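You operate a simulated robot arm through the tools that you are given. There is no shell and no other tool.

Carry out the task below with a simulated two-armed robot. There is one attempt and no reset: what you move stays moved.

Task
Fill the empty pink can with 110 ml of blue water.
Fine: it is in the white tray; stand it in the blue slider, blue dial to BLUE, slider in, green button once, slider out; leave the orange switch on. Set down upright: what you pick out. Where these are worked on the way, their far stop is far enough and under half their travel is too little: blue slider.

Only the result counts: the job must be done as asked and must still hold three seconds after the hand-in. Knocking over, shifting, dropping, spilling or breaking anything else fails it.

Robot
Two 6-joint arms with two-finger grippers on one trunk that stands fixed in place. Base frame: the origin is at the foot of the trunk, x ahead of it, y to its left, z up; the work surface is at about z = 0.9. Units: m, degrees, N and s.
The left shoulder is at [0.061, 0.143, 0.9], the right one opposite. With the tool pointing down near the work surface each hand reaches from about 0.26 to 0.7 m from the base axis, measured 20 degrees to its own side. Payload 2.45 kg a hand.
Tool frame (each hand has its own): the origin (TCP) lies between the finger pads and is the grasp point; the fingertips stand 0.026 m ahead of it; z points along the fingers, y is the line along which they close. Largest opening 0.096 m; the body of the gripper starts 0.069 m behind the TCP.
Orientation is that of the tool frame in the base frame, as a unit quaternion [x, y, z, w]. With the fingers straight down and closing along the base's y, the tool's x points along the base's -x, its y along +y and its z along -z.

Tools
- The arms move only by the tool jog_arm. It takes "left_increments", "right_increments" or both (then of equal length, played together; a hand with none holds still); each is text: rows parted by semicolons, each of 7 numbers parted by spaces: the closure, from 0 (fully open) to 1 (shut), then the shift along the tool's x, y, z in units of 20 mm (1.0 is 20 mm), then the turn, a rotation vector about the tool's x, y, z in units of 5 degrees (1.0 is 5 degrees). In form: grip x y z wx wy wz; .... A call has 1 to 20 rows; each row shifts and turns the commanded pose from where the row before left it, along the tool's axes as they then stand. A call with a number of a shift or a turn outside -1 to 1 is refused whole. Each row takes 0.2 s and may step no farther than 0.05 m and 8.6 degrees from the row before; otherwise, or with a gripper value out of range, the whole call is refused. Where a pose cannot be reached the arm comes as near as it can. A force on the tool above 40 N (or 10 N above the force at the start of the call, whichever is more), or a blocked arm, ends the call early, and 0.2 s more pass. The fingers move at their own pace and stop on an object; they squeeze with about 38 N. The grip force told is the motor's: it shows also when the fingers shut on nothing. Time passes only in rows, and 0.2 s behind the last, so rows that do not move let the fingers close. It gives the time, the measured TCP pose, the force on the tool (base axes), the opening and the grip force at its end, in the units of the frame above (readings bear some noise), with the torque about the TCP (base axes, N m) and any sound that the robot's microphone picked up.
- Cameras (640 x 400 px; columns grow to the right, rows downward): "scene" is now at [0.1401, 0.0049, 1.5056]; the picture's right is [0.07, -1.00, 0.00], its down [-0.75, -0.05, -0.66] and it looks along [0.66, 0.05, -0.75] (base axes); focal length 346 px, centre (320, 200). "left" rides on the left gripper at [0.081, -0.003, -0.098] in its tool frame; the picture's right is [0.04, 1.00, 0.00], its down [-0.73, 0.03, -0.68] and it looks along [-0.68, 0.03, 0.73] (tool axes); focal length 256 px, centre (320, 200). "right" rides on the right gripper at [0.082, 0.003, -0.098] in its tool frame; the picture's right is [-0.04, 1.00, 0.00], its down [-0.73, -0.03, -0.68] and it looks along [-0.68, -0.03, 0.73] (tool axes); focal length 256 px, centre (320, 200). There is no depth. A picture from a camera that has moved, and an enlarged one, comes with that camera's place and axes in the base frame and with its lens.
- capture(camera): a new picture of that camera. No time passes.
- move_column(by): slides the trunk up (or, below 0, down) by that many m; the arms and the scene camera ride with it, the base frame stays. It gives what a move gives, with no picture.
- aim_head(pan, tilt): turns the head with the scene camera to pan (to the left, within 86 degrees either way) and tilt (down, from -29 to 69), counted from straight ahead of the robot. It gives what a move gives.
- zoom(camera, box): a new picture of the part [left, top, right, bottom] of that camera's present view, enlarged. No time passes.
- job_done(): hands the job in; it is judged then, once.

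Places have to be worked out from the pictures, the camera data and where the tool is seen. Open the grippers and draw the arms clear of the work before you hand the job in, unless the task says otherwise.

The tools are called after "Request:" as a command line: name --argument value ..., lists and objects as JSON in quotes. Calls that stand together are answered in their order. jog_arm: Moves the arms, as the interface text tells. Its arguments: {"type":"object","properties":{"left_increments":{"type":"string"},"right_increments":{"type":"string"}},"required":[]} The other tools are called the same way: move_column (by) slides the trunk up or down; aim_head (pan, tilt) turns the head that bears the scene camera; capture (camera) takes a picture; zoom (camera, box) takes an enlarged picture of a part of a camera's view; job_done () hands the job in.

At the start:

```text
time: 0.0
left_eef_pos: [0.4593, 0.2139, 1.2419]
left_orientation: [0.001, 1.0, -0.001, 0.001]
left_ft_force: [0.2, 1.6, 0.5]
left_ft_torque: [0.04, -0.01, -0.01]
left_gripper_width: 0.0959
left_gripper_force: 0.0
right_eef_pos: [0.4305, -0.2025, 1.2191]
right_orientation: [0.0, 1.0, 0.001, 0.0]
right_ft_force: [-0.4, 0.1, 0.0]
right_ft_torque: [-0.03, -0.02, -0.02]
right_gripper_width: 0.0959
right_gripper_force: 0.0
trunk travel left (down, up): [-0.525, 0.065]
head pan, tilt: [4.1, 48.8]
```

scene: 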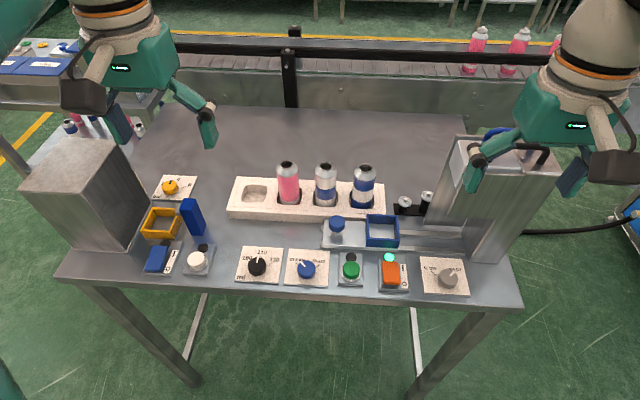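
right: 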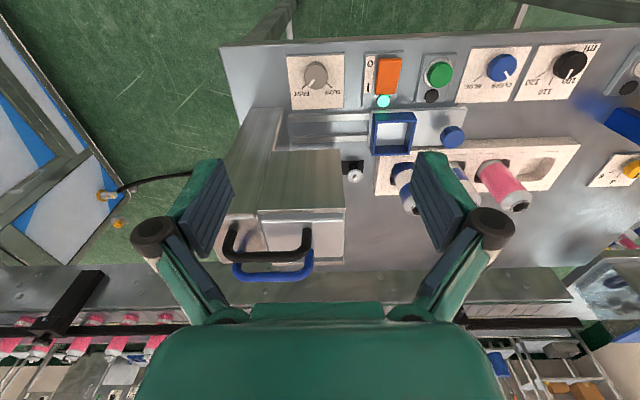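
left: 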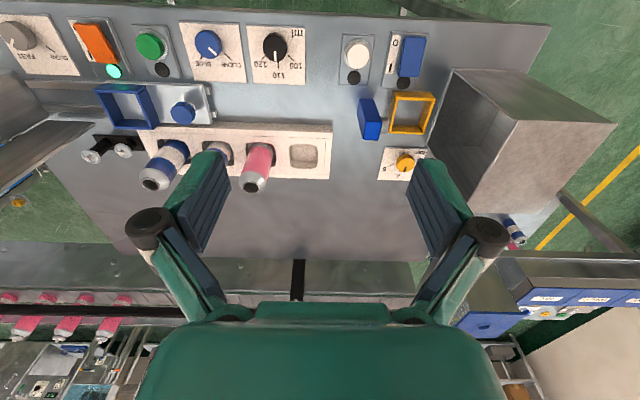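

I'll look more closely at the panel, the tray and the slider before moving anything.

Request:
zoom --camera "scene" --box '[220, 150, 400, 262]'

Request:
zoom --camera "scene" --box '[220, 210, 480, 310]'

Request:
zoom --camera "scene" --box '[320, 120, 580, 280]'

Request:
zoom --camera "scene" --box '[20, 120, 280, 290]'

```text
3.56 times, centred on (310, 206) of scene
camera zoom: at [0.1401, 0.0049, 1.5056], right [0.07, -1.0, 0.0], down [-0.75, -0.05, -0.66], along [0.66, 0.05, -0.75], focal length 1231 px, centre (356, 179)
```

zoom: 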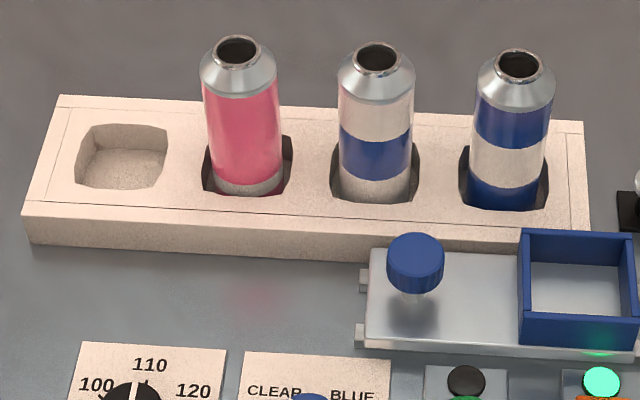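

```text
2.46 times, centred on (350, 260) of scene
camera zoom: at [0.1401, 0.0049, 1.5056], right [0.07, -1.0, 0.0], down [-0.75, -0.05, -0.66], along [0.66, 0.05, -0.75], focal length 852 px, centre (246, 52)
```

zoom: 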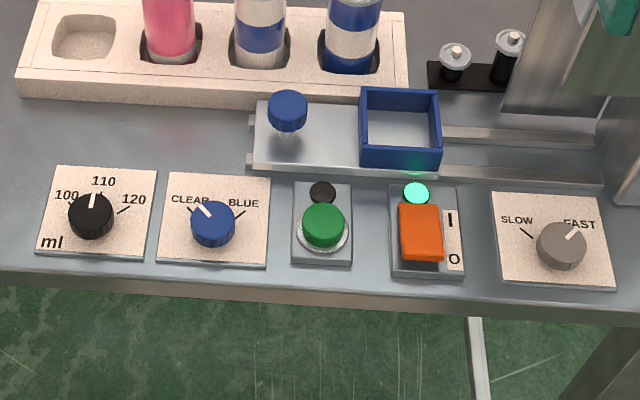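

```text
2.46 times, centred on (450, 200) of scene
camera zoom: at [0.1401, 0.0049, 1.5056], right [0.07, -1.0, 0.0], down [-0.75, -0.05, -0.66], along [0.66, 0.05, -0.75], focal length 852 px, centre (0, 200)
```

zoom: 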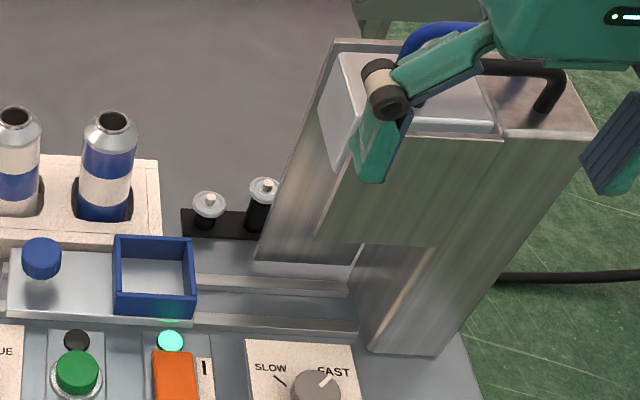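

```text
2.35 times, centred on (150, 205) of scene
camera zoom: at [0.1401, 0.0049, 1.5056], right [0.07, -1.0, 0.0], down [-0.75, -0.05, -0.66], along [0.66, 0.05, -0.75], focal length 814 px, centre (720, 188)
```

zoom: 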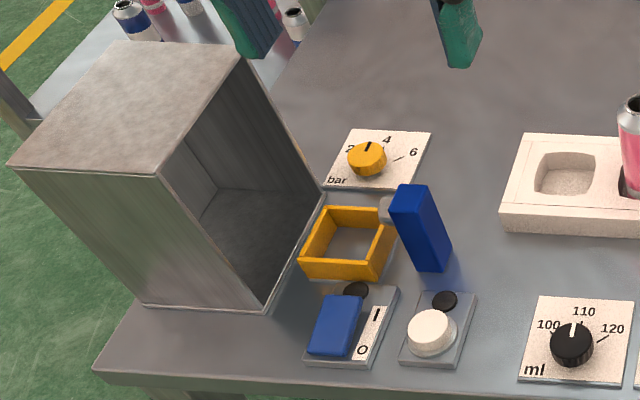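

The dials read: black near 110, blue at CLEAR, gray at FAST; the orange switch lamp is lit. I'll zoom the hand cameras to cross-check the positions.

Request:
zoom --camera "left" --box '[80, 60, 340, 220]'

Request:
zoom --camera "right" --box '[280, 40, 600, 240]'

Request:
zoom --camera "scene" --box '[230, 240, 330, 300]'

Request:
zoom --camera "scene" --box '[320, 240, 480, 300]'

```text
2.46 times, centred on (210, 140) of left
camera zoom: at [0.379, 0.2112, 1.3399], right [-0.04, 1.0, 0.0], down [0.73, 0.03, 0.68], along [0.68, 0.03, -0.73], focal length 630 px, centre (591, 348)
```

zoom: 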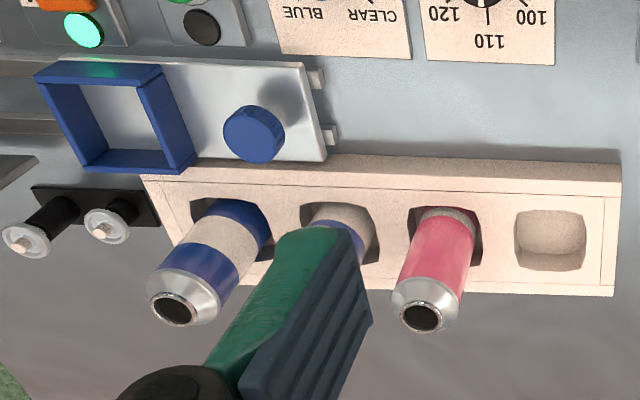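

```text
2.00 times, centred on (440, 140) of right
camera zoom: at [0.3482, -0.1996, 1.3182], right [0.04, 1.0, 0.0], down [0.73, -0.03, 0.68], along [0.68, -0.03, -0.73], focal length 512 px, centre (80, 320)
```

zoom: 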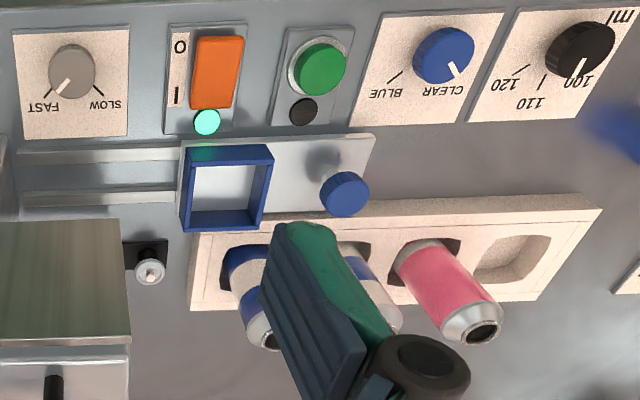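

```text
6.40 times, centred on (280, 270) of scene
camera zoom: at [0.1401, 0.0049, 1.5056], right [0.07, -1.0, 0.0], down [-0.75, -0.05, -0.66], along [0.66, 0.05, -0.75], focal length 2215 px, centre (576, -248)
```

zoom: 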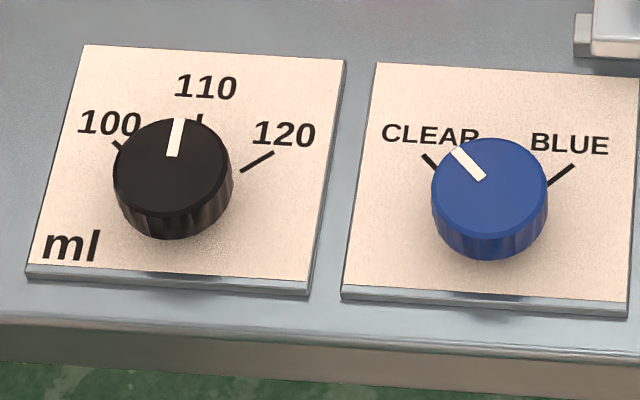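

```text
4.00 times, centred on (400, 270) of scene
camera zoom: at [0.1401, 0.0049, 1.5056], right [0.07, -1.0, 0.0], down [-0.75, -0.05, -0.66], along [0.66, 0.05, -0.75], focal length 1385 px, centre (0, -80)
```

zoom: 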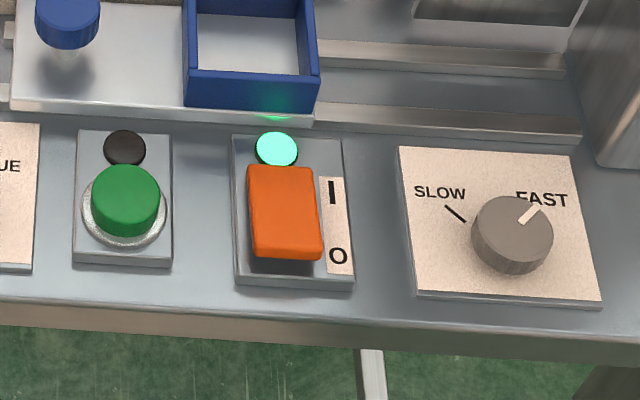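

By triangulation, the blue dial is at about (0.472, 0.058, top z 0.93), the slider knob at (0.565, 0.004, 0.955) and the pink can's neck at (0.652, 0.112, 1.023). I'll bring the left hand above the blue dial and move the right arm out to the side.

Request:
jog_arm --left_increments "0.3 -0.065 -0.78 0.9 0 0 0; 0.3 -0.065 -0.78 0.9 0 0 0; 0.3 -0.065 -0.78 0.9 0 0 0; 0.3 -0.065 -0.78 0.9 0 0 0; 0.3 -0.065 -0.78 0.9 0 0 0; 0.3 -0.065 -0.78 0.9 0 0 0; 0.3 -0.065 -0.78 0.9 0 0 0; 0.3 -0.065 -0.78 0.9 0 0 0; 0.3 -0.065 -0.78 0.9 0 0 0; 0.3 -0.065 -0.78 0.9 0 0 0" --right_increments "0 0.3 -0.75 -0.1 0 0 0; 0 0.3 -0.75 -0.1 0 0 0; 0 0.3 -0.75 -0.1 0 0 0; 0 0.3 -0.75 -0.1 0 0 0; 0 0.3 -0.75 -0.1 0 0 0; 0 0.3 -0.75 -0.1 0 0 0; 0 0.3 -0.75 -0.1 0 0 0; 0 0.3 -0.75 -0.1 0 0 0; 0 0.3 -0.75 -0.1 0 0 0; 0 0.3 -0.75 -0.1 0 0 0"

```text
time: 2.2
left_eef_pos: [0.4738, 0.0557, 1.0608]
left_orientation: [0.0, 1.0, -0.001, 0.001]
left_ft_force: [-0.4, -0.6, 0.4]
left_ft_torque: [0.02, 0.01, 0.01]
left_gripper_width: 0.0672
left_gripper_force: 0.0
right_eef_pos: [0.3707, -0.3547, 1.2405]
right_orientation: [0.0, 1.0, 0.001, 0.0]
right_ft_force: [-0.4, -0.3, 0.0]
right_ft_torque: [0.0, 0.02, -0.06]
right_gripper_width: 0.0961
right_gripper_force: 0.1
trunk travel left (down, up): [-0.525, 0.065]
head pan, tilt: [4.1, 48.8]
```

The left hand is about 0.13 m above the dial. I'll take pictures to check the alignment.

Request:
capture --camera "left"

Request:
capture --camera "scene"

Request:
capture --camera "right"

```text
taken
camera left: at [0.3936, 0.0529, 1.159], right [-0.04, 1.0, 0.0], down [0.73, 0.03, 0.68], along [0.68, 0.03, -0.73], focal length 256 px, centre (320, 200)
```

left: 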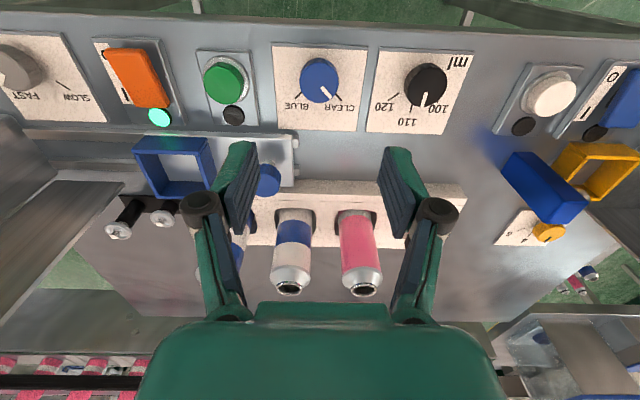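

```text
taken
camera scene: at [0.1401, 0.0043, 1.5056], right [0.07, -1.0, 0.0], down [-0.75, -0.05, -0.66], along [0.66, 0.05, -0.75], focal length 346 px, centre (320, 200)
```

scene: 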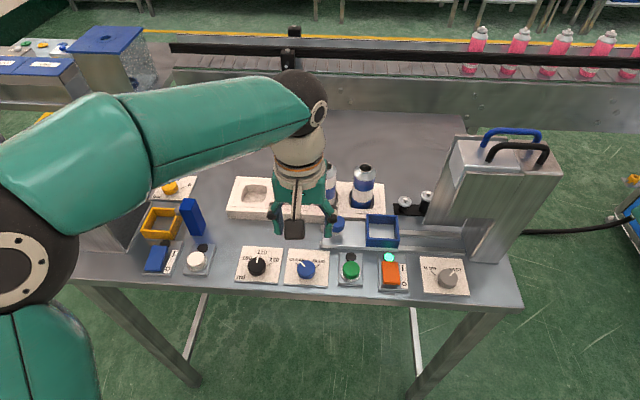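

```text
taken
camera right: at [0.2888, -0.3511, 1.3387], right [0.04, 1.0, 0.0], down [0.73, -0.03, 0.68], along [0.68, -0.03, -0.73], focal length 256 px, centre (320, 200)
```

right: 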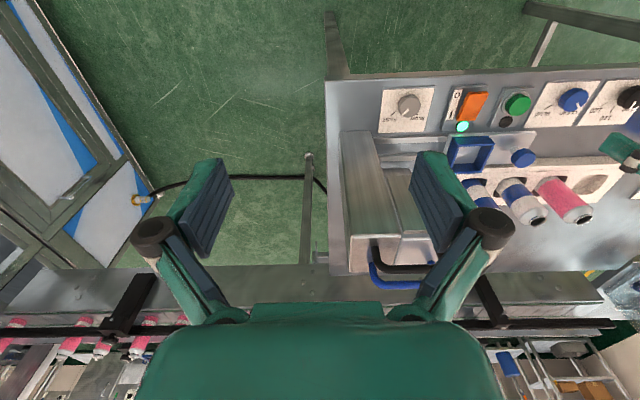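

I'll zoom in on the dials from the left hand camera for an accurate dial centre and pointer angle.

Request:
zoom --camera "left" --box '[250, 30, 450, 155]'

```text
3.20 times, centred on (350, 92) of left
camera zoom: at [0.3936, 0.0529, 1.159], right [-0.04, 1.0, 0.0], down [0.73, 0.03, 0.68], along [0.68, 0.03, -0.73], focal length 819 px, centre (224, 544)
```

zoom: 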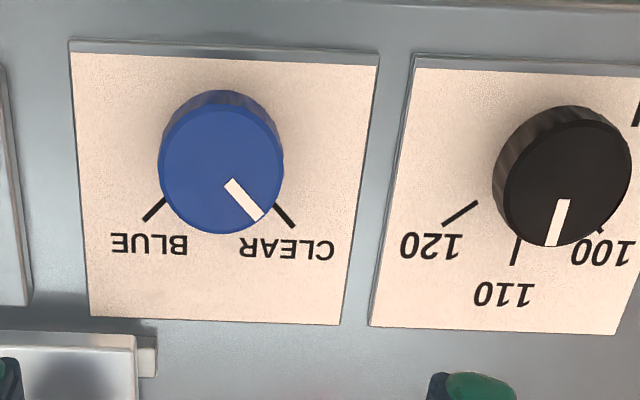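

The dial centre is about (0.471, 0.056), nearly under the TCP; the black dial does point at 110. I'll descend to just above the dial and check.

Request:
jog_arm --left_increments "0.3 0.1 0 0.9 0 0 0; 0.3 0 0 0.9 0 0 0; 0.3 0 0 0.9 0 0 0; 0.3 0 0 0.9 0 0 0; 0.3 0 0 0.9 0 0 0; 0.3 0 0 0.7 0 0 0"

Request:
capture --camera "left"

Request:
zoom --camera "scene" --box '[220, 200, 380, 300]'

```text
time: 3.6
left_eef_pos: [0.4684, 0.0577, 0.958]
left_orientation: [0.0, 1.0, -0.001, 0.0]
left_ft_force: [0.5, -0.3, 0.2]
left_ft_torque: [0.0, 0.0, 0.02]
left_gripper_width: 0.0673
left_gripper_force: 0.1
right_eef_pos: [0.3721, -0.3539, 1.2393]
right_orientation: [0.001, 1.0, 0.0, 0.0]
right_ft_force: [-0.3, 0.3, -0.4]
right_ft_torque: [-0.01, 0.02, -0.03]
right_gripper_width: 0.0961
right_gripper_force: 0.1
trunk travel left (down, up): [-0.525, 0.065]
head pan, tilt: [4.1, 48.8]
```

```text
taken
camera left: at [0.3892, 0.0544, 1.0568], right [-0.04, 1.0, 0.0], down [0.73, 0.03, 0.68], along [0.68, 0.03, -0.73], focal length 256 px, centre (320, 200)
```

left: 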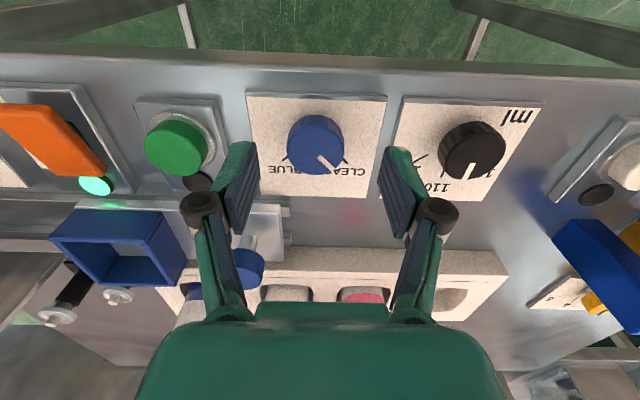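

```text
4.00 times, centred on (300, 250) of scene
camera zoom: at [0.1402, 0.0049, 1.5056], right [0.07, -1.0, 0.0], down [-0.75, -0.05, -0.66], along [0.66, 0.05, -0.75], focal length 1385 px, centre (400, 0)
```

zoom: 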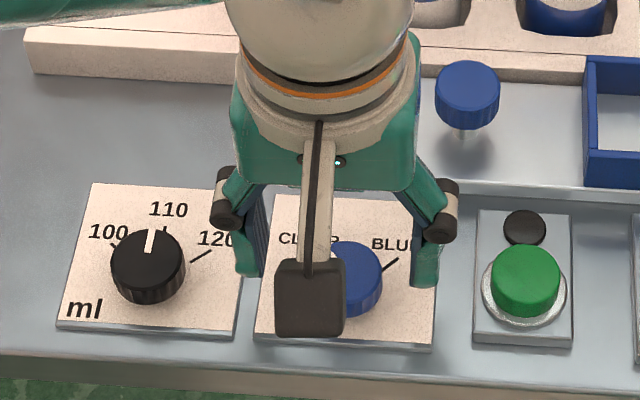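

The dial sits between the finger pads laterally. I'll lower another 20 mm so the pads straddle the dial and check for contact.

Request:
jog_arm --left_increments "0.3 -0.05 -0.05 0.5 0 0 0; 0.3 0 0 0.5 0 0 0; 0.3 0 0 0 0 0 0"

Request:
zoom --camera "left" --box '[200, 80, 440, 230]'

Request:
zoom --camera "scene" --box '[250, 220, 370, 300]'

```text
time: 4.4
left_eef_pos: [0.472, 0.0553, 0.9392]
left_orientation: [0.001, 1.0, -0.001, 0.001]
left_ft_force: [-0.1, -0.8, -0.4]
left_ft_torque: [0.01, 0.01, 0.0]
left_gripper_width: 0.0673
left_gripper_force: 0.1
right_eef_pos: [0.3708, -0.3535, 1.2401]
right_orientation: [0.0, 1.0, -0.001, 0.0]
right_ft_force: [-1.0, 0.1, 0.2]
right_ft_torque: [0.0, 0.03, 0.01]
right_gripper_width: 0.0958
right_gripper_force: 0.0
trunk travel left (down, up): [-0.525, 0.065]
head pan, tilt: [4.1, 48.8]
```

```text
2.67 times, centred on (320, 155) of left
camera zoom: at [0.3919, 0.0533, 1.0375], right [-0.04, 1.0, 0.0], down [0.73, 0.03, 0.68], along [0.68, 0.02, -0.73], focal length 683 px, centre (320, 320)
```

zoom: 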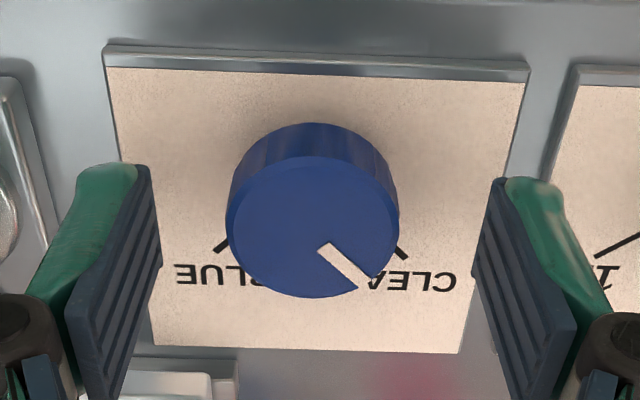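

```text
5.00 times, centred on (310, 260) of scene
camera zoom: at [0.14, 0.0049, 1.5056], right [0.07, -1.0, 0.0], down [-0.75, -0.05, -0.66], along [0.66, 0.05, -0.75], focal length 1731 px, centre (370, -100)
```

zoom: 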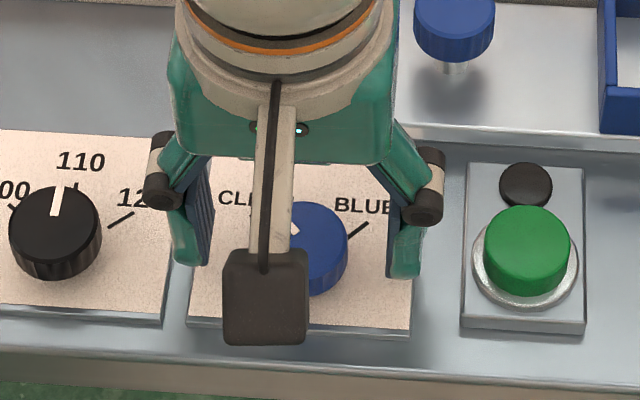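

The dial lies about 2 mm toward −y of the pad midline. I'll correct that, go 2 mm deeper, and close on the dial.

Request:
jog_arm --left_increments "0.3 0.05 -0.09 0.1 0 0 0; 0.5 0 0 0 0 0 0; 0.7 0 0 0 0 0 0; 1 0 0 0 0 0 0; 1 0 0 0 0 0 0"

Request:
zoom --camera "left" --box '[200, 80, 440, 230]'

```text
time: 5.6
left_eef_pos: [0.4698, 0.0548, 0.9382]
left_orientation: [0.0, 1.0, -0.001, 0.0]
left_ft_force: [0.2, 2.8, 0.9]
left_ft_torque: [0.14, 0.1, -0.12]
left_gripper_width: 0.0335
left_gripper_force: 44.3
right_eef_pos: [0.3712, -0.3541, 1.24]
right_orientation: [0.0, 1.0, 0.0, 0.0]
right_ft_force: [0.3, 0.7, -0.6]
right_ft_torque: [0.04, 0.03, 0.03]
right_gripper_width: 0.0959
right_gripper_force: 0.1
trunk travel left (down, up): [-0.525, 0.065]
head pan, tilt: [4.1, 48.8]
```

```text
2.67 times, centred on (320, 155) of left
camera zoom: at [0.3899, 0.0517, 1.0359], right [-0.04, 1.0, 0.0], down [0.73, 0.03, 0.68], along [0.68, 0.03, -0.73], focal length 683 px, centre (320, 320)
```

zoom: 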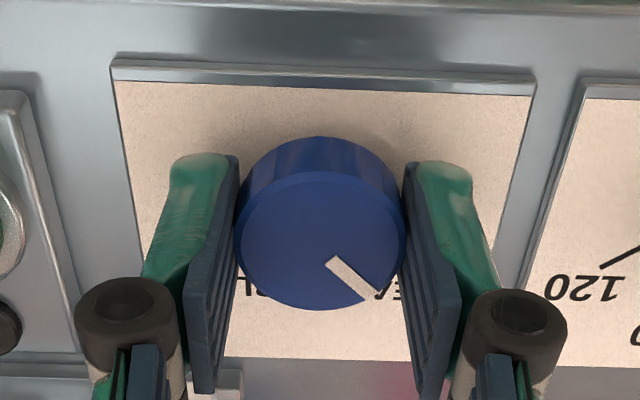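

The dial is held at 33.5 mm with low side force. I'll turn clockwise (+wz) by 45° first and watch torque and pointer.

Request:
jog_arm --left_increments "1 0 0 0 0 0 1; 1 0 0 0 0 0 1; 1 0 0 0 0 0 1; 1 0 0 0 0 0 1; 1 0 0 0 0 0 1; 1 0 0 0 0 0 1; 1 0 0 0 0 0 1; 1 0 0 0 0 0 1; 1 0 0 0 0 0 1"

Request:
capture --camera "left"

```text
time: 7.6
left_eef_pos: [0.4695, 0.0542, 0.9374]
left_orientation: [0.384, 0.923, 0.0, 0.002]
left_ft_force: [-0.1, 2.8, 20.4]
left_ft_torque: [0.48, 0.46, 0.0]
left_gripper_width: 0.0333
left_gripper_force: 44.9
right_eef_pos: [0.3695, -0.3531, 1.2409]
right_orientation: [0.0, 1.0, -0.001, 0.0]
right_ft_force: [0.7, -0.5, 0.9]
right_ft_torque: [-0.01, -0.01, 0.0]
right_gripper_width: 0.0962
right_gripper_force: 0.0
trunk travel left (down, up): [-0.525, 0.065]
head pan, tilt: [4.1, 48.8]
```

```text
taken
camera left: at [0.4111, 0.1101, 1.0355], right [0.68, 0.73, 0.0], down [0.54, -0.5, 0.68], along [0.5, -0.46, -0.73], focal length 256 px, centre (320, 200)
```

left: 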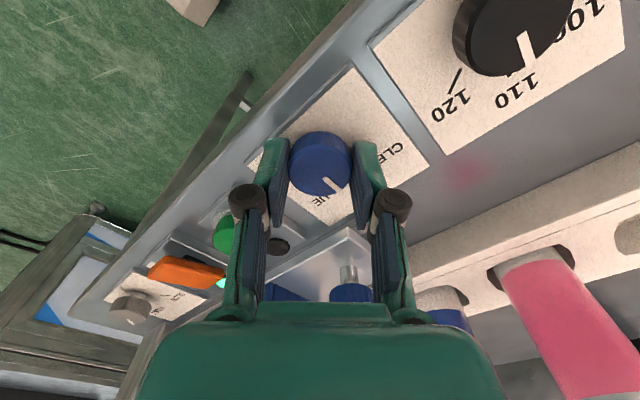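

The pointer turns with the gripper; there's about 20 N upward on the tool, so I'll ease up 1 mm while turning the remaining 45°.

Request:
jog_arm --left_increments "1 0 0 -0.04 0 0 0; 1 0 0 -0.03 0 0 1; 1 0 0 0 0 0 1; 1 0 0 0 0 0 1; 1 0 0 0 0 0 1; 1 0 0 0 0 0 1; 1 0 0 0 0 0 1; 1 0 0 0 0 0 1; 1 0 0 0 0 0 1; 1 0 0 0 0 0 1"

Request:
capture --camera "left"

Request:
zoom --camera "scene" --box '[250, 220, 370, 300]'

```text
time: 9.8
left_eef_pos: [0.4695, 0.0548, 0.938]
left_orientation: [0.708, 0.706, 0.0, 0.0]
left_ft_force: [-3.6, -8.0, 1.1]
left_ft_torque: [-1.05, -0.09, 0.0]
left_gripper_width: 0.0332
left_gripper_force: 45.1
right_eef_pos: [0.3709, -0.3542, 1.239]
right_orientation: [0.001, 1.0, 0.002, 0.0]
right_ft_force: [-0.5, -0.1, -1.0]
right_ft_torque: [-0.01, -0.03, 0.0]
right_gripper_width: 0.096
right_gripper_force: 0.1
trunk travel left (down, up): [-0.525, 0.065]
head pan, tilt: [4.1, 48.8]
```

```text
taken
camera left: at [0.468, 0.1357, 1.0358], right [1.0, 0.04, 0.0], down [0.03, -0.73, 0.68], along [0.02, -0.68, -0.73], focal length 256 px, centre (320, 200)
```

left: 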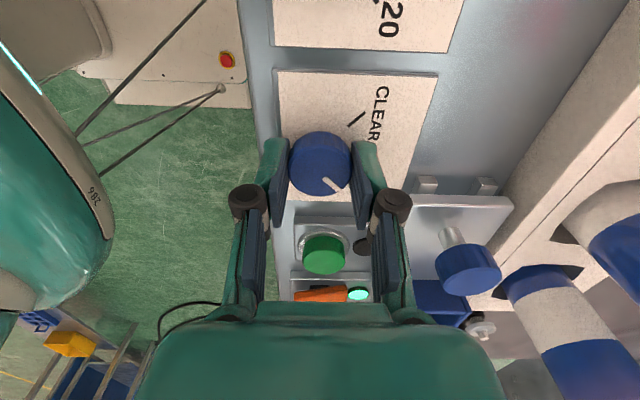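

```text
5.00 times, centred on (310, 260) of scene
camera zoom: at [0.1394, 0.0039, 1.5056], right [0.07, -1.0, 0.0], down [-0.75, -0.05, -0.66], along [0.66, 0.05, -0.75], focal length 1731 px, centre (370, -100)
```

zoom: 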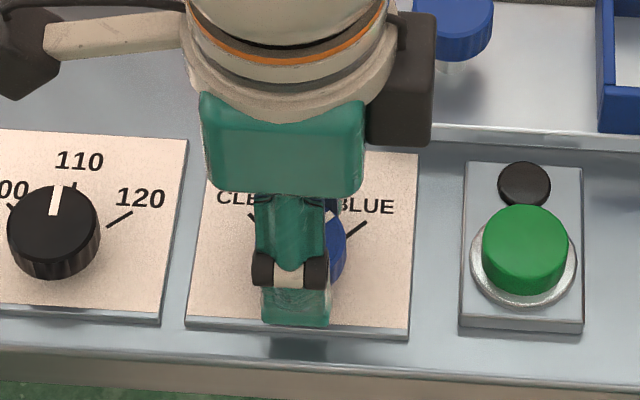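

The hand has turned 90° and the pointer now points toward +x/−y. I'll release, rise and look at the dial.

Request:
jog_arm --left_increments "0.7 0 0 0 0 0 0; 0.3 0 0 0 0 0 0; 0.3 0 0 -0.3 0 0 0; 0.3 0 0 -1 0 0 0; 0.3 0 0 -1 0 0 0; 0.3 0 0 -1 0 0 0; 0.3 0 0 -1 0 0 0; 0.3 0 0 -1 0 0 0"

Request:
capture --camera "left"

Request:
zoom --camera "scene" --box '[230, 230, 358, 310]'

```text
time: 11.6
left_eef_pos: [0.4691, 0.0548, 1.046]
left_orientation: [0.708, 0.706, -0.001, 0.001]
left_ft_force: [0.0, -0.2, -0.1]
left_ft_torque: [-0.02, 0.0, -0.01]
left_gripper_width: 0.0669
left_gripper_force: 0.1
right_eef_pos: [0.3717, -0.3529, 1.2398]
right_orientation: [0.0, 1.0, 0.0, 0.0]
right_ft_force: [0.2, 0.5, -0.1]
right_ft_torque: [0.01, 0.0, -0.01]
right_gripper_width: 0.0957
right_gripper_force: 0.0
trunk travel left (down, up): [-0.525, 0.065]
head pan, tilt: [4.1, 48.8]
```

```text
taken
camera left: at [0.4679, 0.1367, 1.1437], right [1.0, 0.04, 0.0], down [0.03, -0.73, 0.68], along [0.03, -0.68, -0.73], focal length 256 px, centre (320, 200)
```

left: 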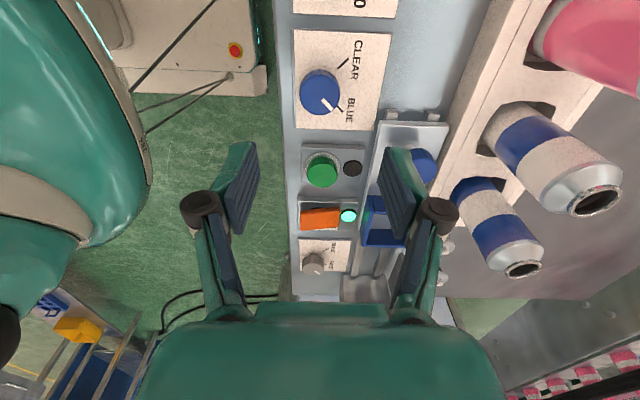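

```text
5.00 times, centred on (294, 270) of scene
camera zoom: at [0.1397, 0.0048, 1.5057], right [0.07, -1.0, 0.0], down [-0.75, -0.05, -0.66], along [0.66, 0.05, -0.75], focal length 1731 px, centre (450, -150)
```

zoom: 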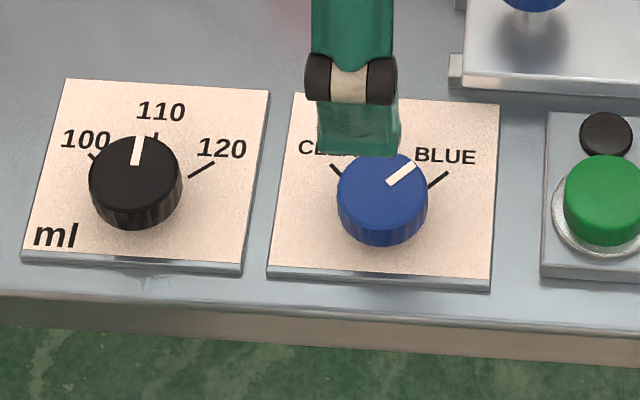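

The pointer looks parallel to the BLUE tick. I'll verify with a zoom from the hand camera.

Request:
zoom --camera "left" --box '[280, 25, 408, 105]'

Request:
zoom --camera "left" --box '[280, 125, 480, 305]'

```text
5.00 times, centred on (344, 65) of left
camera zoom: at [0.4679, 0.1367, 1.1437], right [1.0, 0.04, 0.0], down [0.03, -0.73, 0.68], along [0.03, -0.68, -0.73], focal length 1280 px, centre (200, 875)
```

zoom: 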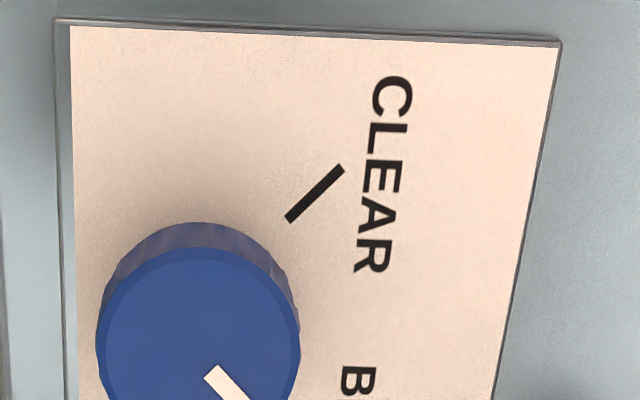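

```text
2.22 times, centred on (380, 215) of left
camera zoom: at [0.4679, 0.1367, 1.1437], right [1.0, 0.04, 0.0], down [0.03, -0.73, 0.68], along [0.03, -0.68, -0.73], focal length 569 px, centre (187, 167)
```

zoom: 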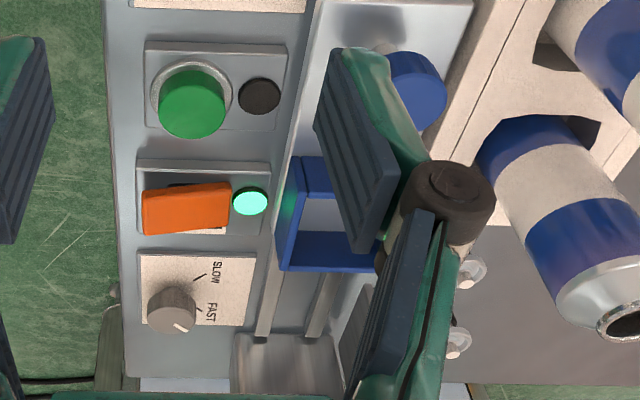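

Request:
zoom --camera "left" --box '[280, 50, 408, 130]'

```text
5.00 times, centred on (344, 90) of left
camera zoom: at [0.4679, 0.1367, 1.1437], right [1.0, 0.04, 0.0], down [0.03, -0.73, 0.68], along [0.03, -0.68, -0.73], focal length 1280 px, centre (200, 750)
```

zoom: 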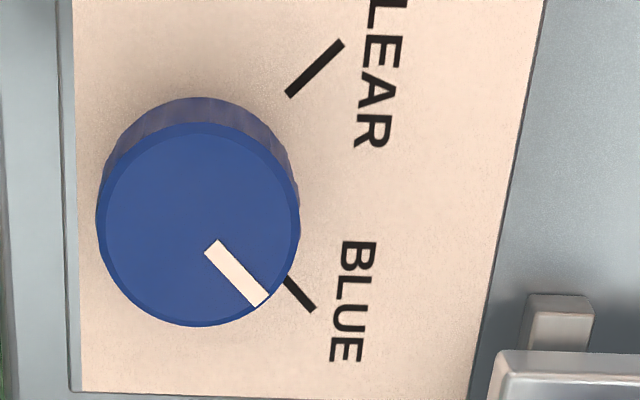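

The pointer is exactly parallel to the BLUE tick. Next I'll raise the left hand and move it over the pink can, keeping the fingers closing along base x so the neighbouring cans stay clear.

Request:
jog_arm --left_increments "0.3 0 0 -1 0 0 0; 0.3 0 0 -1 0 0 0; 0.3 0 0 -1 0 0 0; 0.3 0 0 -1 0 0 0; 0.2 0.28 0.88 0 0 0 0; 0.2 0.28 0.88 0 0 0 0; 0.2 0.28 0.88 0 0 0 0; 0.2 0.28 0.88 0 0 0 0; 0.2 0.28 0.88 0 0 0 0; 0.2 0.28 0.88 0 0 0 0; 0.2 0.28 0.88 0 0 0 0; 0.2 0.28 0.88 0 0 0 0; 0.2 0.28 0.88 0 0 0 0; 0.2 0.28 0.88 0 0 0 0"

Request:
capture --camera "left"

Request:
capture --camera "scene"

```text
time: 14.6
left_eef_pos: [0.6112, 0.1096, 1.1087]
left_orientation: [0.708, 0.706, -0.001, 0.0]
left_ft_force: [-0.4, 0.0, -0.4]
left_ft_torque: [0.01, 0.02, 0.04]
left_gripper_width: 0.0767
left_gripper_force: 0.1
left hand out of reach, approached as far as the arm can: row 12, 13, 14
right_eef_pos: [0.3719, -0.3539, 1.2391]
right_orientation: [0.001, 1.0, 0.0, -0.001]
right_ft_force: [-0.6, 0.0, -0.3]
right_ft_torque: [-0.01, -0.01, -0.03]
right_gripper_width: 0.0959
right_gripper_force: 0.0
trunk travel left (down, up): [-0.525, 0.065]
head pan, tilt: [4.1, 48.8]
```

```text
taken
camera left: at [0.6096, 0.1904, 1.206], right [1.0, 0.04, 0.0], down [0.03, -0.73, 0.68], along [0.03, -0.68, -0.73], focal length 256 px, centre (320, 200)
```

left: 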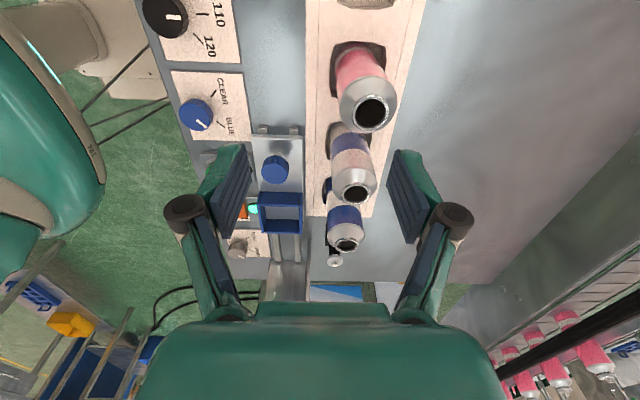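

```text
taken
camera scene: at [0.1411, 0.005, 1.5055], right [0.07, -1.0, 0.0], down [-0.75, -0.05, -0.66], along [0.66, 0.05, -0.75], focal length 346 px, centre (320, 200)
```

scene: 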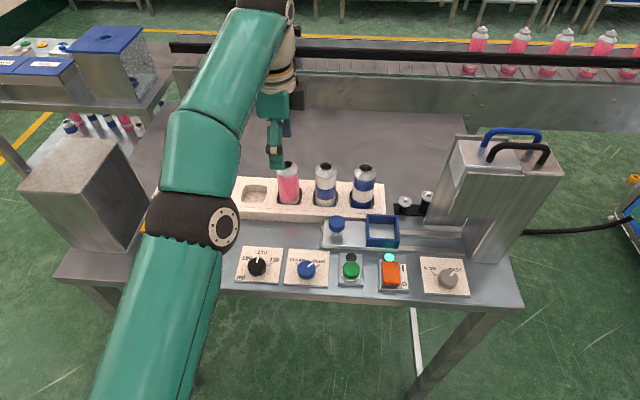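

The left arm ran out of reach at x≈0.61 at this height. The pink can's neck sits further ahead, so I'll raise the trunk to bring the shoulder up and gain reach.

Request:
move_column --by 0.06

Request:
jog_arm --left_increments "0.2 0 0 0 0 0 0"

```text
time: 15.6
left_eef_pos: [0.6099, 0.1089, 1.1677]
left_orientation: [0.708, 0.707, -0.001, 0.001]
left_ft_force: [-0.7, -0.2, -0.1]
left_ft_torque: [-0.01, -0.01, 0.0]
left_gripper_width: 0.0768
left_gripper_force: 0.1
right_eef_pos: [0.3724, -0.3535, 1.2988]
right_orientation: [0.001, 1.0, 0.0, -0.001]
right_ft_force: [0.5, -0.2, -0.3]
right_ft_torque: [0.02, -0.01, -0.04]
right_gripper_width: 0.0961
right_gripper_force: 0.1
trunk travel left (down, up): [-0.585, 0.005]
head pan, tilt: [4.1, 48.8]
```

```text
time: 16.0
left_eef_pos: [0.6104, 0.1093, 1.1694]
left_orientation: [0.708, 0.706, 0.0, 0.001]
left_ft_force: [0.2, -0.8, 0.7]
left_ft_torque: [0.03, -0.01, 0.03]
left_gripper_width: 0.0771
left_gripper_force: 0.0
right_eef_pos: [0.3717, -0.3541, 1.2993]
right_orientation: [0.0, 1.0, 0.0, 0.001]
right_ft_force: [-0.1, -0.6, -1.1]
right_ft_torque: [-0.04, 0.03, 0.01]
right_gripper_width: 0.0958
right_gripper_force: 0.0
trunk travel left (down, up): [-0.585, 0.005]
head pan, tilt: [4.1, 48.8]
```

The commanded pose follows the reached one. From the last hand picture the can neck is at about (0.651, 0.111, 1.02); I'll come down to z≈1.08 (tips still above the neck) and then move forward over it.

Request:
jog_arm --left_increments "0.2 0 0 0.85 0 0 0; 0.2 0 0 0.85 0 0 0; 0.2 0 0 0.85 0 0 0; 0.2 0 0 0.85 0 0 0; 0.2 0 0 0.85 0 0 0; 0.2 0.02 0.42 0 0 0 0; 0.2 0.02 0.42 0 0 0 0; 0.2 0.02 0.42 0 0 0 0; 0.2 0.02 0.42 0 0 0 0; 0.2 0.02 0.42 0 0 0 0"

Request:
capture --camera "left"

Request:
capture --camera "scene"

```text
time: 18.2
left_eef_pos: [0.6472, 0.1131, 1.0815]
left_orientation: [0.707, 0.707, -0.001, 0.0]
left_ft_force: [-0.8, -0.2, 0.6]
left_ft_torque: [0.0, -0.02, 0.02]
left_gripper_width: 0.0769
left_gripper_force: 0.1
left hand out of reach, approached as far as the arm can: row 10
right_eef_pos: [0.3713, -0.3537, 1.3]
right_orientation: [0.001, 1.0, -0.001, -0.001]
right_ft_force: [-0.4, 0.0, 0.1]
right_ft_torque: [0.0, -0.03, 0.0]
right_gripper_width: 0.0962
right_gripper_force: 0.1
trunk travel left (down, up): [-0.585, 0.005]
head pan, tilt: [4.1, 48.8]
```

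```text
taken
camera left: at [0.6462, 0.1933, 1.1793], right [1.0, 0.04, 0.0], down [0.03, -0.73, 0.68], along [0.03, -0.68, -0.73], focal length 256 px, centre (320, 200)
```

left: 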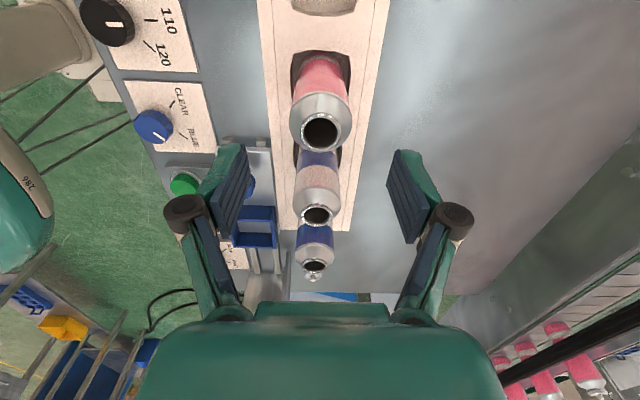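

```text
taken
camera scene: at [0.1406, 0.0048, 1.5656], right [0.07, -1.0, 0.0], down [-0.75, -0.05, -0.66], along [0.66, 0.05, -0.75], focal length 346 px, centre (320, 200)
```

scene: 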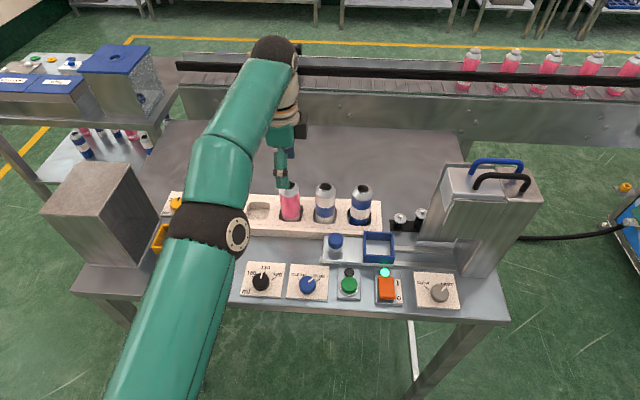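

The can neck reads (0.651, 0.109), so I need about +3.5 mm x and −3 mm y. I'll correct that while descending to TCP z≈0.985, then check before closing.

Request:
jog_arm --left_increments "0.2 -0.05 0.05 0.5 0 0 0; 0.2 -0.1 0.12 0.5 0 0 0; 0.2 0 0 0.95 0 0 0; 0.2 0 0 0.95 0 0 0; 0.2 0 0 0.95 0 0 0; 0.2 0 0 0.95 0 0 0"

Request:
capture --camera "left"

Request:
zoom --camera "scene" --box '[210, 130, 402, 250]'

```text
time: 19.6
left_eef_pos: [0.6513, 0.1072, 0.9861]
left_orientation: [0.707, 0.707, -0.001, 0.001]
left_ft_force: [-0.3, 0.0, 0.6]
left_ft_torque: [0.02, 0.01, -0.02]
left_gripper_width: 0.0769
left_gripper_force: 0.0
right_eef_pos: [0.3714, -0.3533, 1.2998]
right_orientation: [0.0, 1.0, 0.0, -0.001]
right_ft_force: [0.1, 0.3, 0.5]
right_ft_torque: [0.02, 0.0, 0.01]
right_gripper_width: 0.0962
right_gripper_force: 0.0
trunk travel left (down, up): [-0.585, 0.005]
head pan, tilt: [4.1, 48.8]
```

```text
taken
camera left: at [0.6499, 0.1889, 1.0837], right [1.0, 0.04, 0.0], down [0.03, -0.73, 0.68], along [0.03, -0.68, -0.73], focal length 256 px, centre (320, 200)
```

left: 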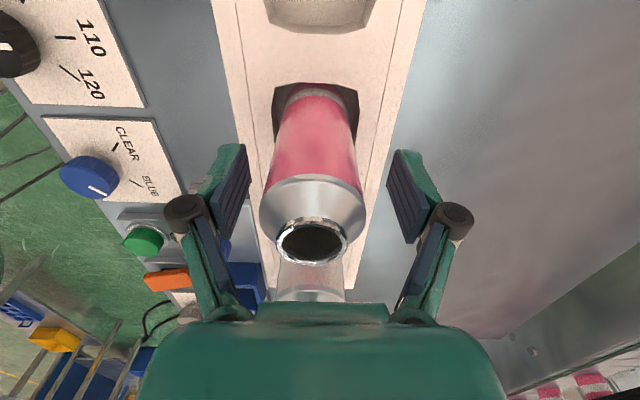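

```text
3.33 times, centred on (306, 190) of scene
camera zoom: at [0.1407, 0.0049, 1.5656], right [0.07, -1.0, 0.0], down [-0.75, -0.05, -0.66], along [0.66, 0.05, -0.75], focal length 1154 px, centre (367, 233)
```

zoom: 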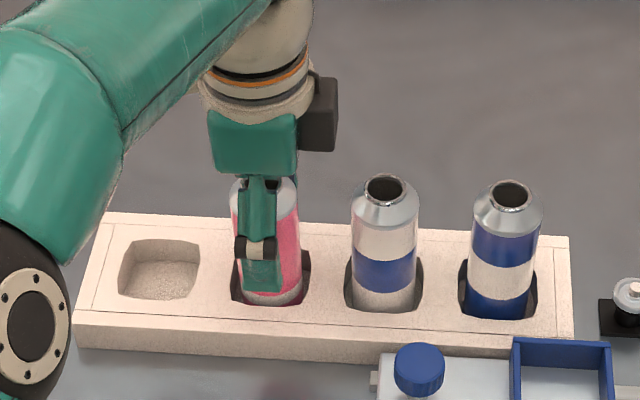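

The can is centred between the pads: neck at (0.651, 0.109, 1.022), TCP at (0.651, 0.107, 0.986), with the pads on the pink body. Closing now.

Request:
jog_arm --left_increments "0.4 0 0 0 0 0 0; 0.5 0 0 0 0 0 0; 0.7 0 0 0 0 0 0; 1 0 0 0 0 0 0; 1 0 0 0 0 0 0"

Request:
capture --camera "left"

```text
time: 20.8
left_eef_pos: [0.6511, 0.1075, 0.9872]
left_orientation: [0.707, 0.707, 0.0, 0.001]
left_ft_force: [0.5, -1.0, 0.8]
left_ft_torque: [0.02, 0.05, -0.02]
left_gripper_width: 0.0434
left_gripper_force: 38.1
right_eef_pos: [0.372, -0.3528, 1.2984]
right_orientation: [0.0, 1.0, 0.0, -0.001]
right_ft_force: [-0.6, 0.4, 0.2]
right_ft_torque: [0.0, 0.01, 0.02]
right_gripper_width: 0.0958
right_gripper_force: 0.0
trunk travel left (down, up): [-0.585, 0.005]
head pan, tilt: [4.1, 48.8]
```

```text
taken
camera left: at [0.6496, 0.189, 1.0841], right [1.0, 0.04, 0.0], down [0.03, -0.73, 0.68], along [0.03, -0.68, -0.73], focal length 256 px, centre (320, 200)
```

left: 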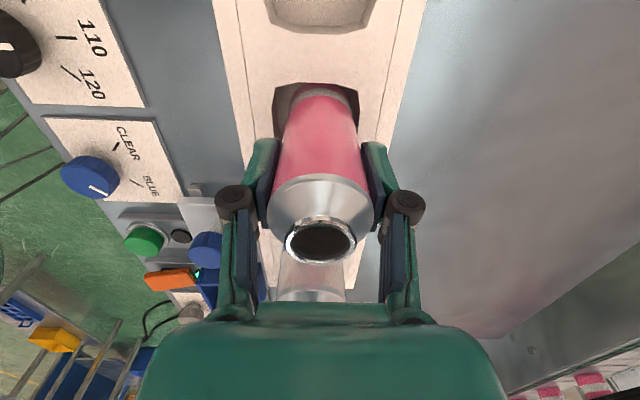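

The can is gripped at 43.4 mm. I'll lift 30 mm and read the weight to confirm that it's empty and free of the pocket.

Request:
jog_arm --left_increments "1 0 0 -0.4 0 0 0; 1 0 0 -0.5 0 0 0; 1 0 0 -0.6 0 0 0; 1 0 0 0 0 0 0"

Request:
capture --camera "left"

Request:
zoom --camera "scene" --box '[210, 130, 402, 250]'

```text
time: 21.8
left_eef_pos: [0.6513, 0.1047, 1.0178]
left_orientation: [0.707, 0.707, -0.001, 0.001]
left_ft_force: [-0.1, 0.5, -0.7]
left_ft_torque: [-0.04, 0.01, 0.02]
left_gripper_width: 0.0436
left_gripper_force: 38.5
right_eef_pos: [0.3713, -0.3538, 1.299]
right_orientation: [0.0, 1.0, 0.0, -0.001]
right_ft_force: [-0.4, -0.1, -0.5]
right_ft_torque: [-0.01, -0.01, 0.0]
right_gripper_width: 0.0962
right_gripper_force: 0.2
trunk travel left (down, up): [-0.585, 0.005]
head pan, tilt: [4.1, 48.8]
```

```text
taken
camera left: at [0.6504, 0.1871, 1.1151], right [1.0, 0.04, 0.0], down [0.03, -0.73, 0.68], along [0.03, -0.68, -0.73], focal length 256 px, centre (320, 200)
```

left: 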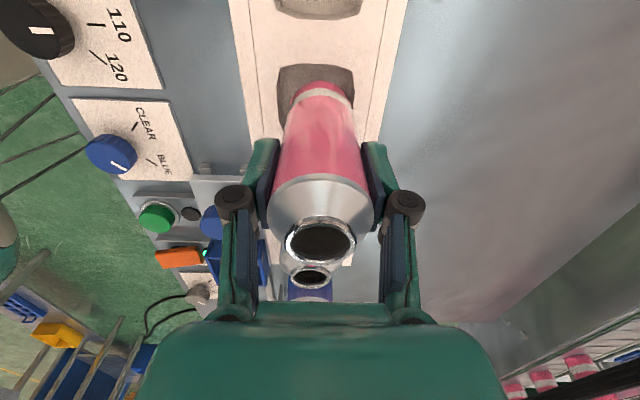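

```text
3.33 times, centred on (306, 190) of scene
camera zoom: at [0.1404, 0.005, 1.5656], right [0.07, -1.0, 0.0], down [-0.75, -0.05, -0.66], along [0.66, 0.05, -0.75], focal length 1154 px, centre (367, 233)
```

zoom: 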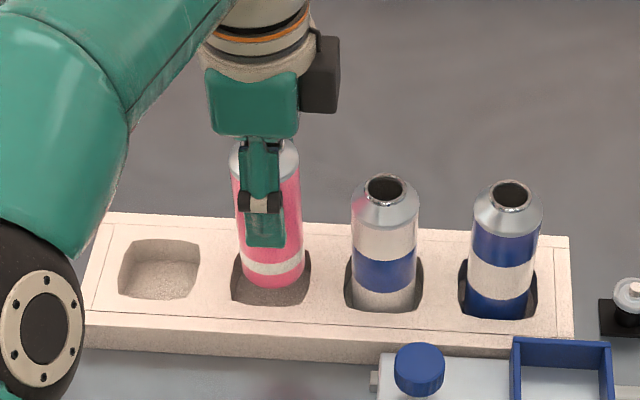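

The can is light (empty) and its bottom is about 85 mm below the TCP. I'll zoom on the box and knob to fix the target before travelling.

Request:
zoom --camera "scene" --box '[310, 215, 438, 295]'

Request:
zoom --camera "scene" --box '[380, 150, 572, 270]'

Request:
capture --camera "right"

```text
5.00 times, centred on (374, 255) of scene
camera zoom: at [0.1404, 0.005, 1.5656], right [0.07, -1.0, 0.0], down [-0.75, -0.05, -0.66], along [0.66, 0.05, -0.75], focal length 1731 px, centre (50, -75)
```

zoom: 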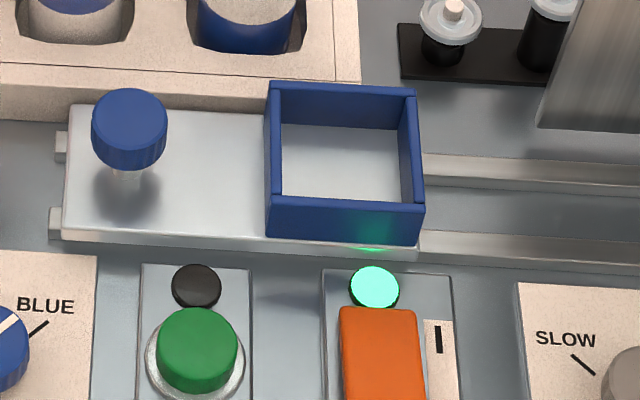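

```text
3.33 times, centred on (476, 210) of scene
camera zoom: at [0.1404, 0.005, 1.5656], right [0.07, -1.0, 0.0], down [-0.75, -0.05, -0.66], along [0.66, 0.05, -0.75], focal length 1154 px, centre (-200, 167)
```

zoom: 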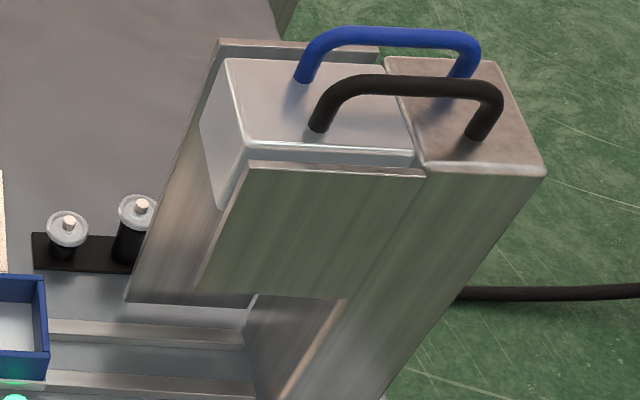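

```text
taken
camera right: at [0.2892, -0.3503, 1.3988], right [0.04, 1.0, 0.0], down [0.73, -0.03, 0.68], along [0.68, -0.03, -0.73], focal length 256 px, centre (320, 200)
```

right: 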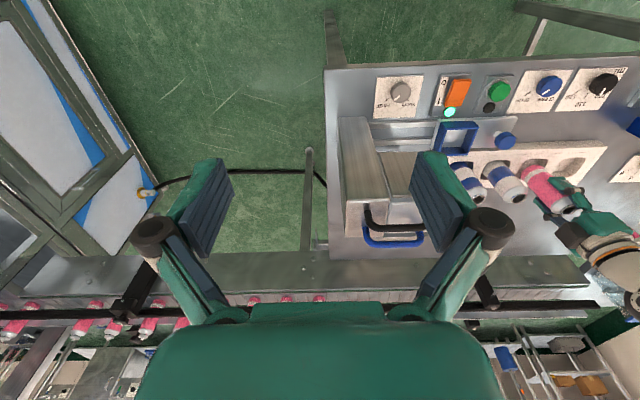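

Box opening is about 52 mm inside, centred near (0.563, −0.088), top z≈0.94. I'll lift further, retract in front of the tray, then move toward the box and stop short to measure it with the hand camera.

Request:
jog_arm --left_increments "1 0 0 -0.7 0 0 0; 1 0 0 -0.8 0 0 0; 1 0 -0.8 -0.3 0 0 0; 1 0 -0.9 -0.3 0 0 0; 1 0 -0.9 -0.3 0 0 0; 1 0 -0.9 -0.2 0 0 0; 1 0 -0.9 0 0 0 0; 1 -0.8 0 0 0 0 0; 1 -0.9 0 0 0 0 0; 1 -0.9 0 0 0 0 0; 1 -0.8 0 0 0 0 0; 1 0 0 0 0 0 0"

Request:
capture --camera "left"

Request:
capture --camera "scene"

```text
time: 24.4
left_eef_pos: [0.5633, 0.0396, 1.0691]
left_orientation: [0.708, 0.706, -0.001, 0.001]
left_ft_force: [-0.4, 0.4, -0.9]
left_ft_torque: [0.02, 0.0, 0.01]
left_gripper_width: 0.0437
left_gripper_force: 37.8
right_eef_pos: [0.3716, -0.3527, 1.2997]
right_orientation: [0.0, 1.0, 0.001, 0.0]
right_ft_force: [-0.5, -0.1, -0.8]
right_ft_torque: [-0.01, -0.03, -0.03]
right_gripper_width: 0.0959
right_gripper_force: 0.0
trunk travel left (down, up): [-0.585, 0.005]
head pan, tilt: [4.1, 48.8]
```

```text
taken
camera left: at [0.5624, 0.1211, 1.1664], right [1.0, 0.04, 0.0], down [0.03, -0.73, 0.68], along [0.03, -0.68, -0.73], focal length 256 px, centre (320, 200)
```

left: 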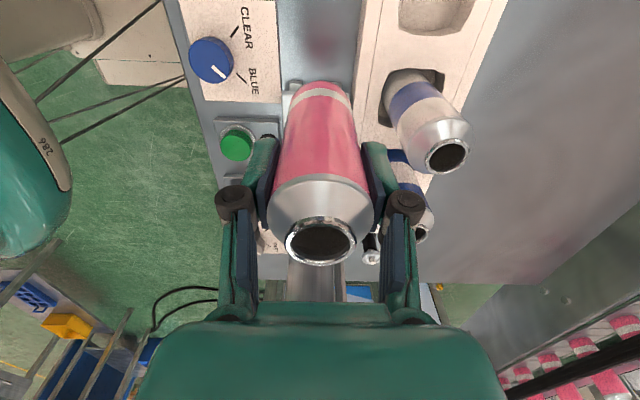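

```text
taken
camera scene: at [0.14, 0.0052, 1.5656], right [0.07, -1.0, 0.0], down [-0.75, -0.05, -0.66], along [0.66, 0.05, -0.75], focal length 346 px, centre (320, 200)
```

scene: 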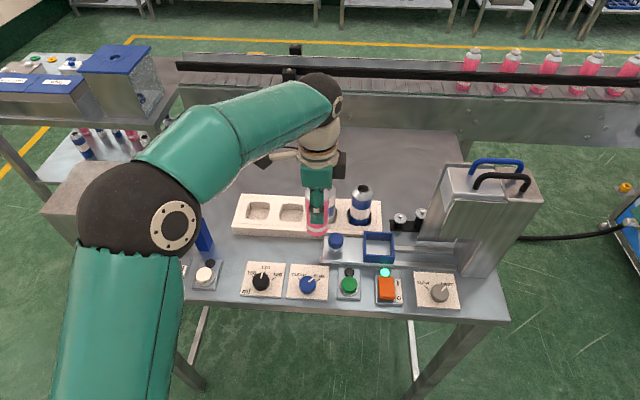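

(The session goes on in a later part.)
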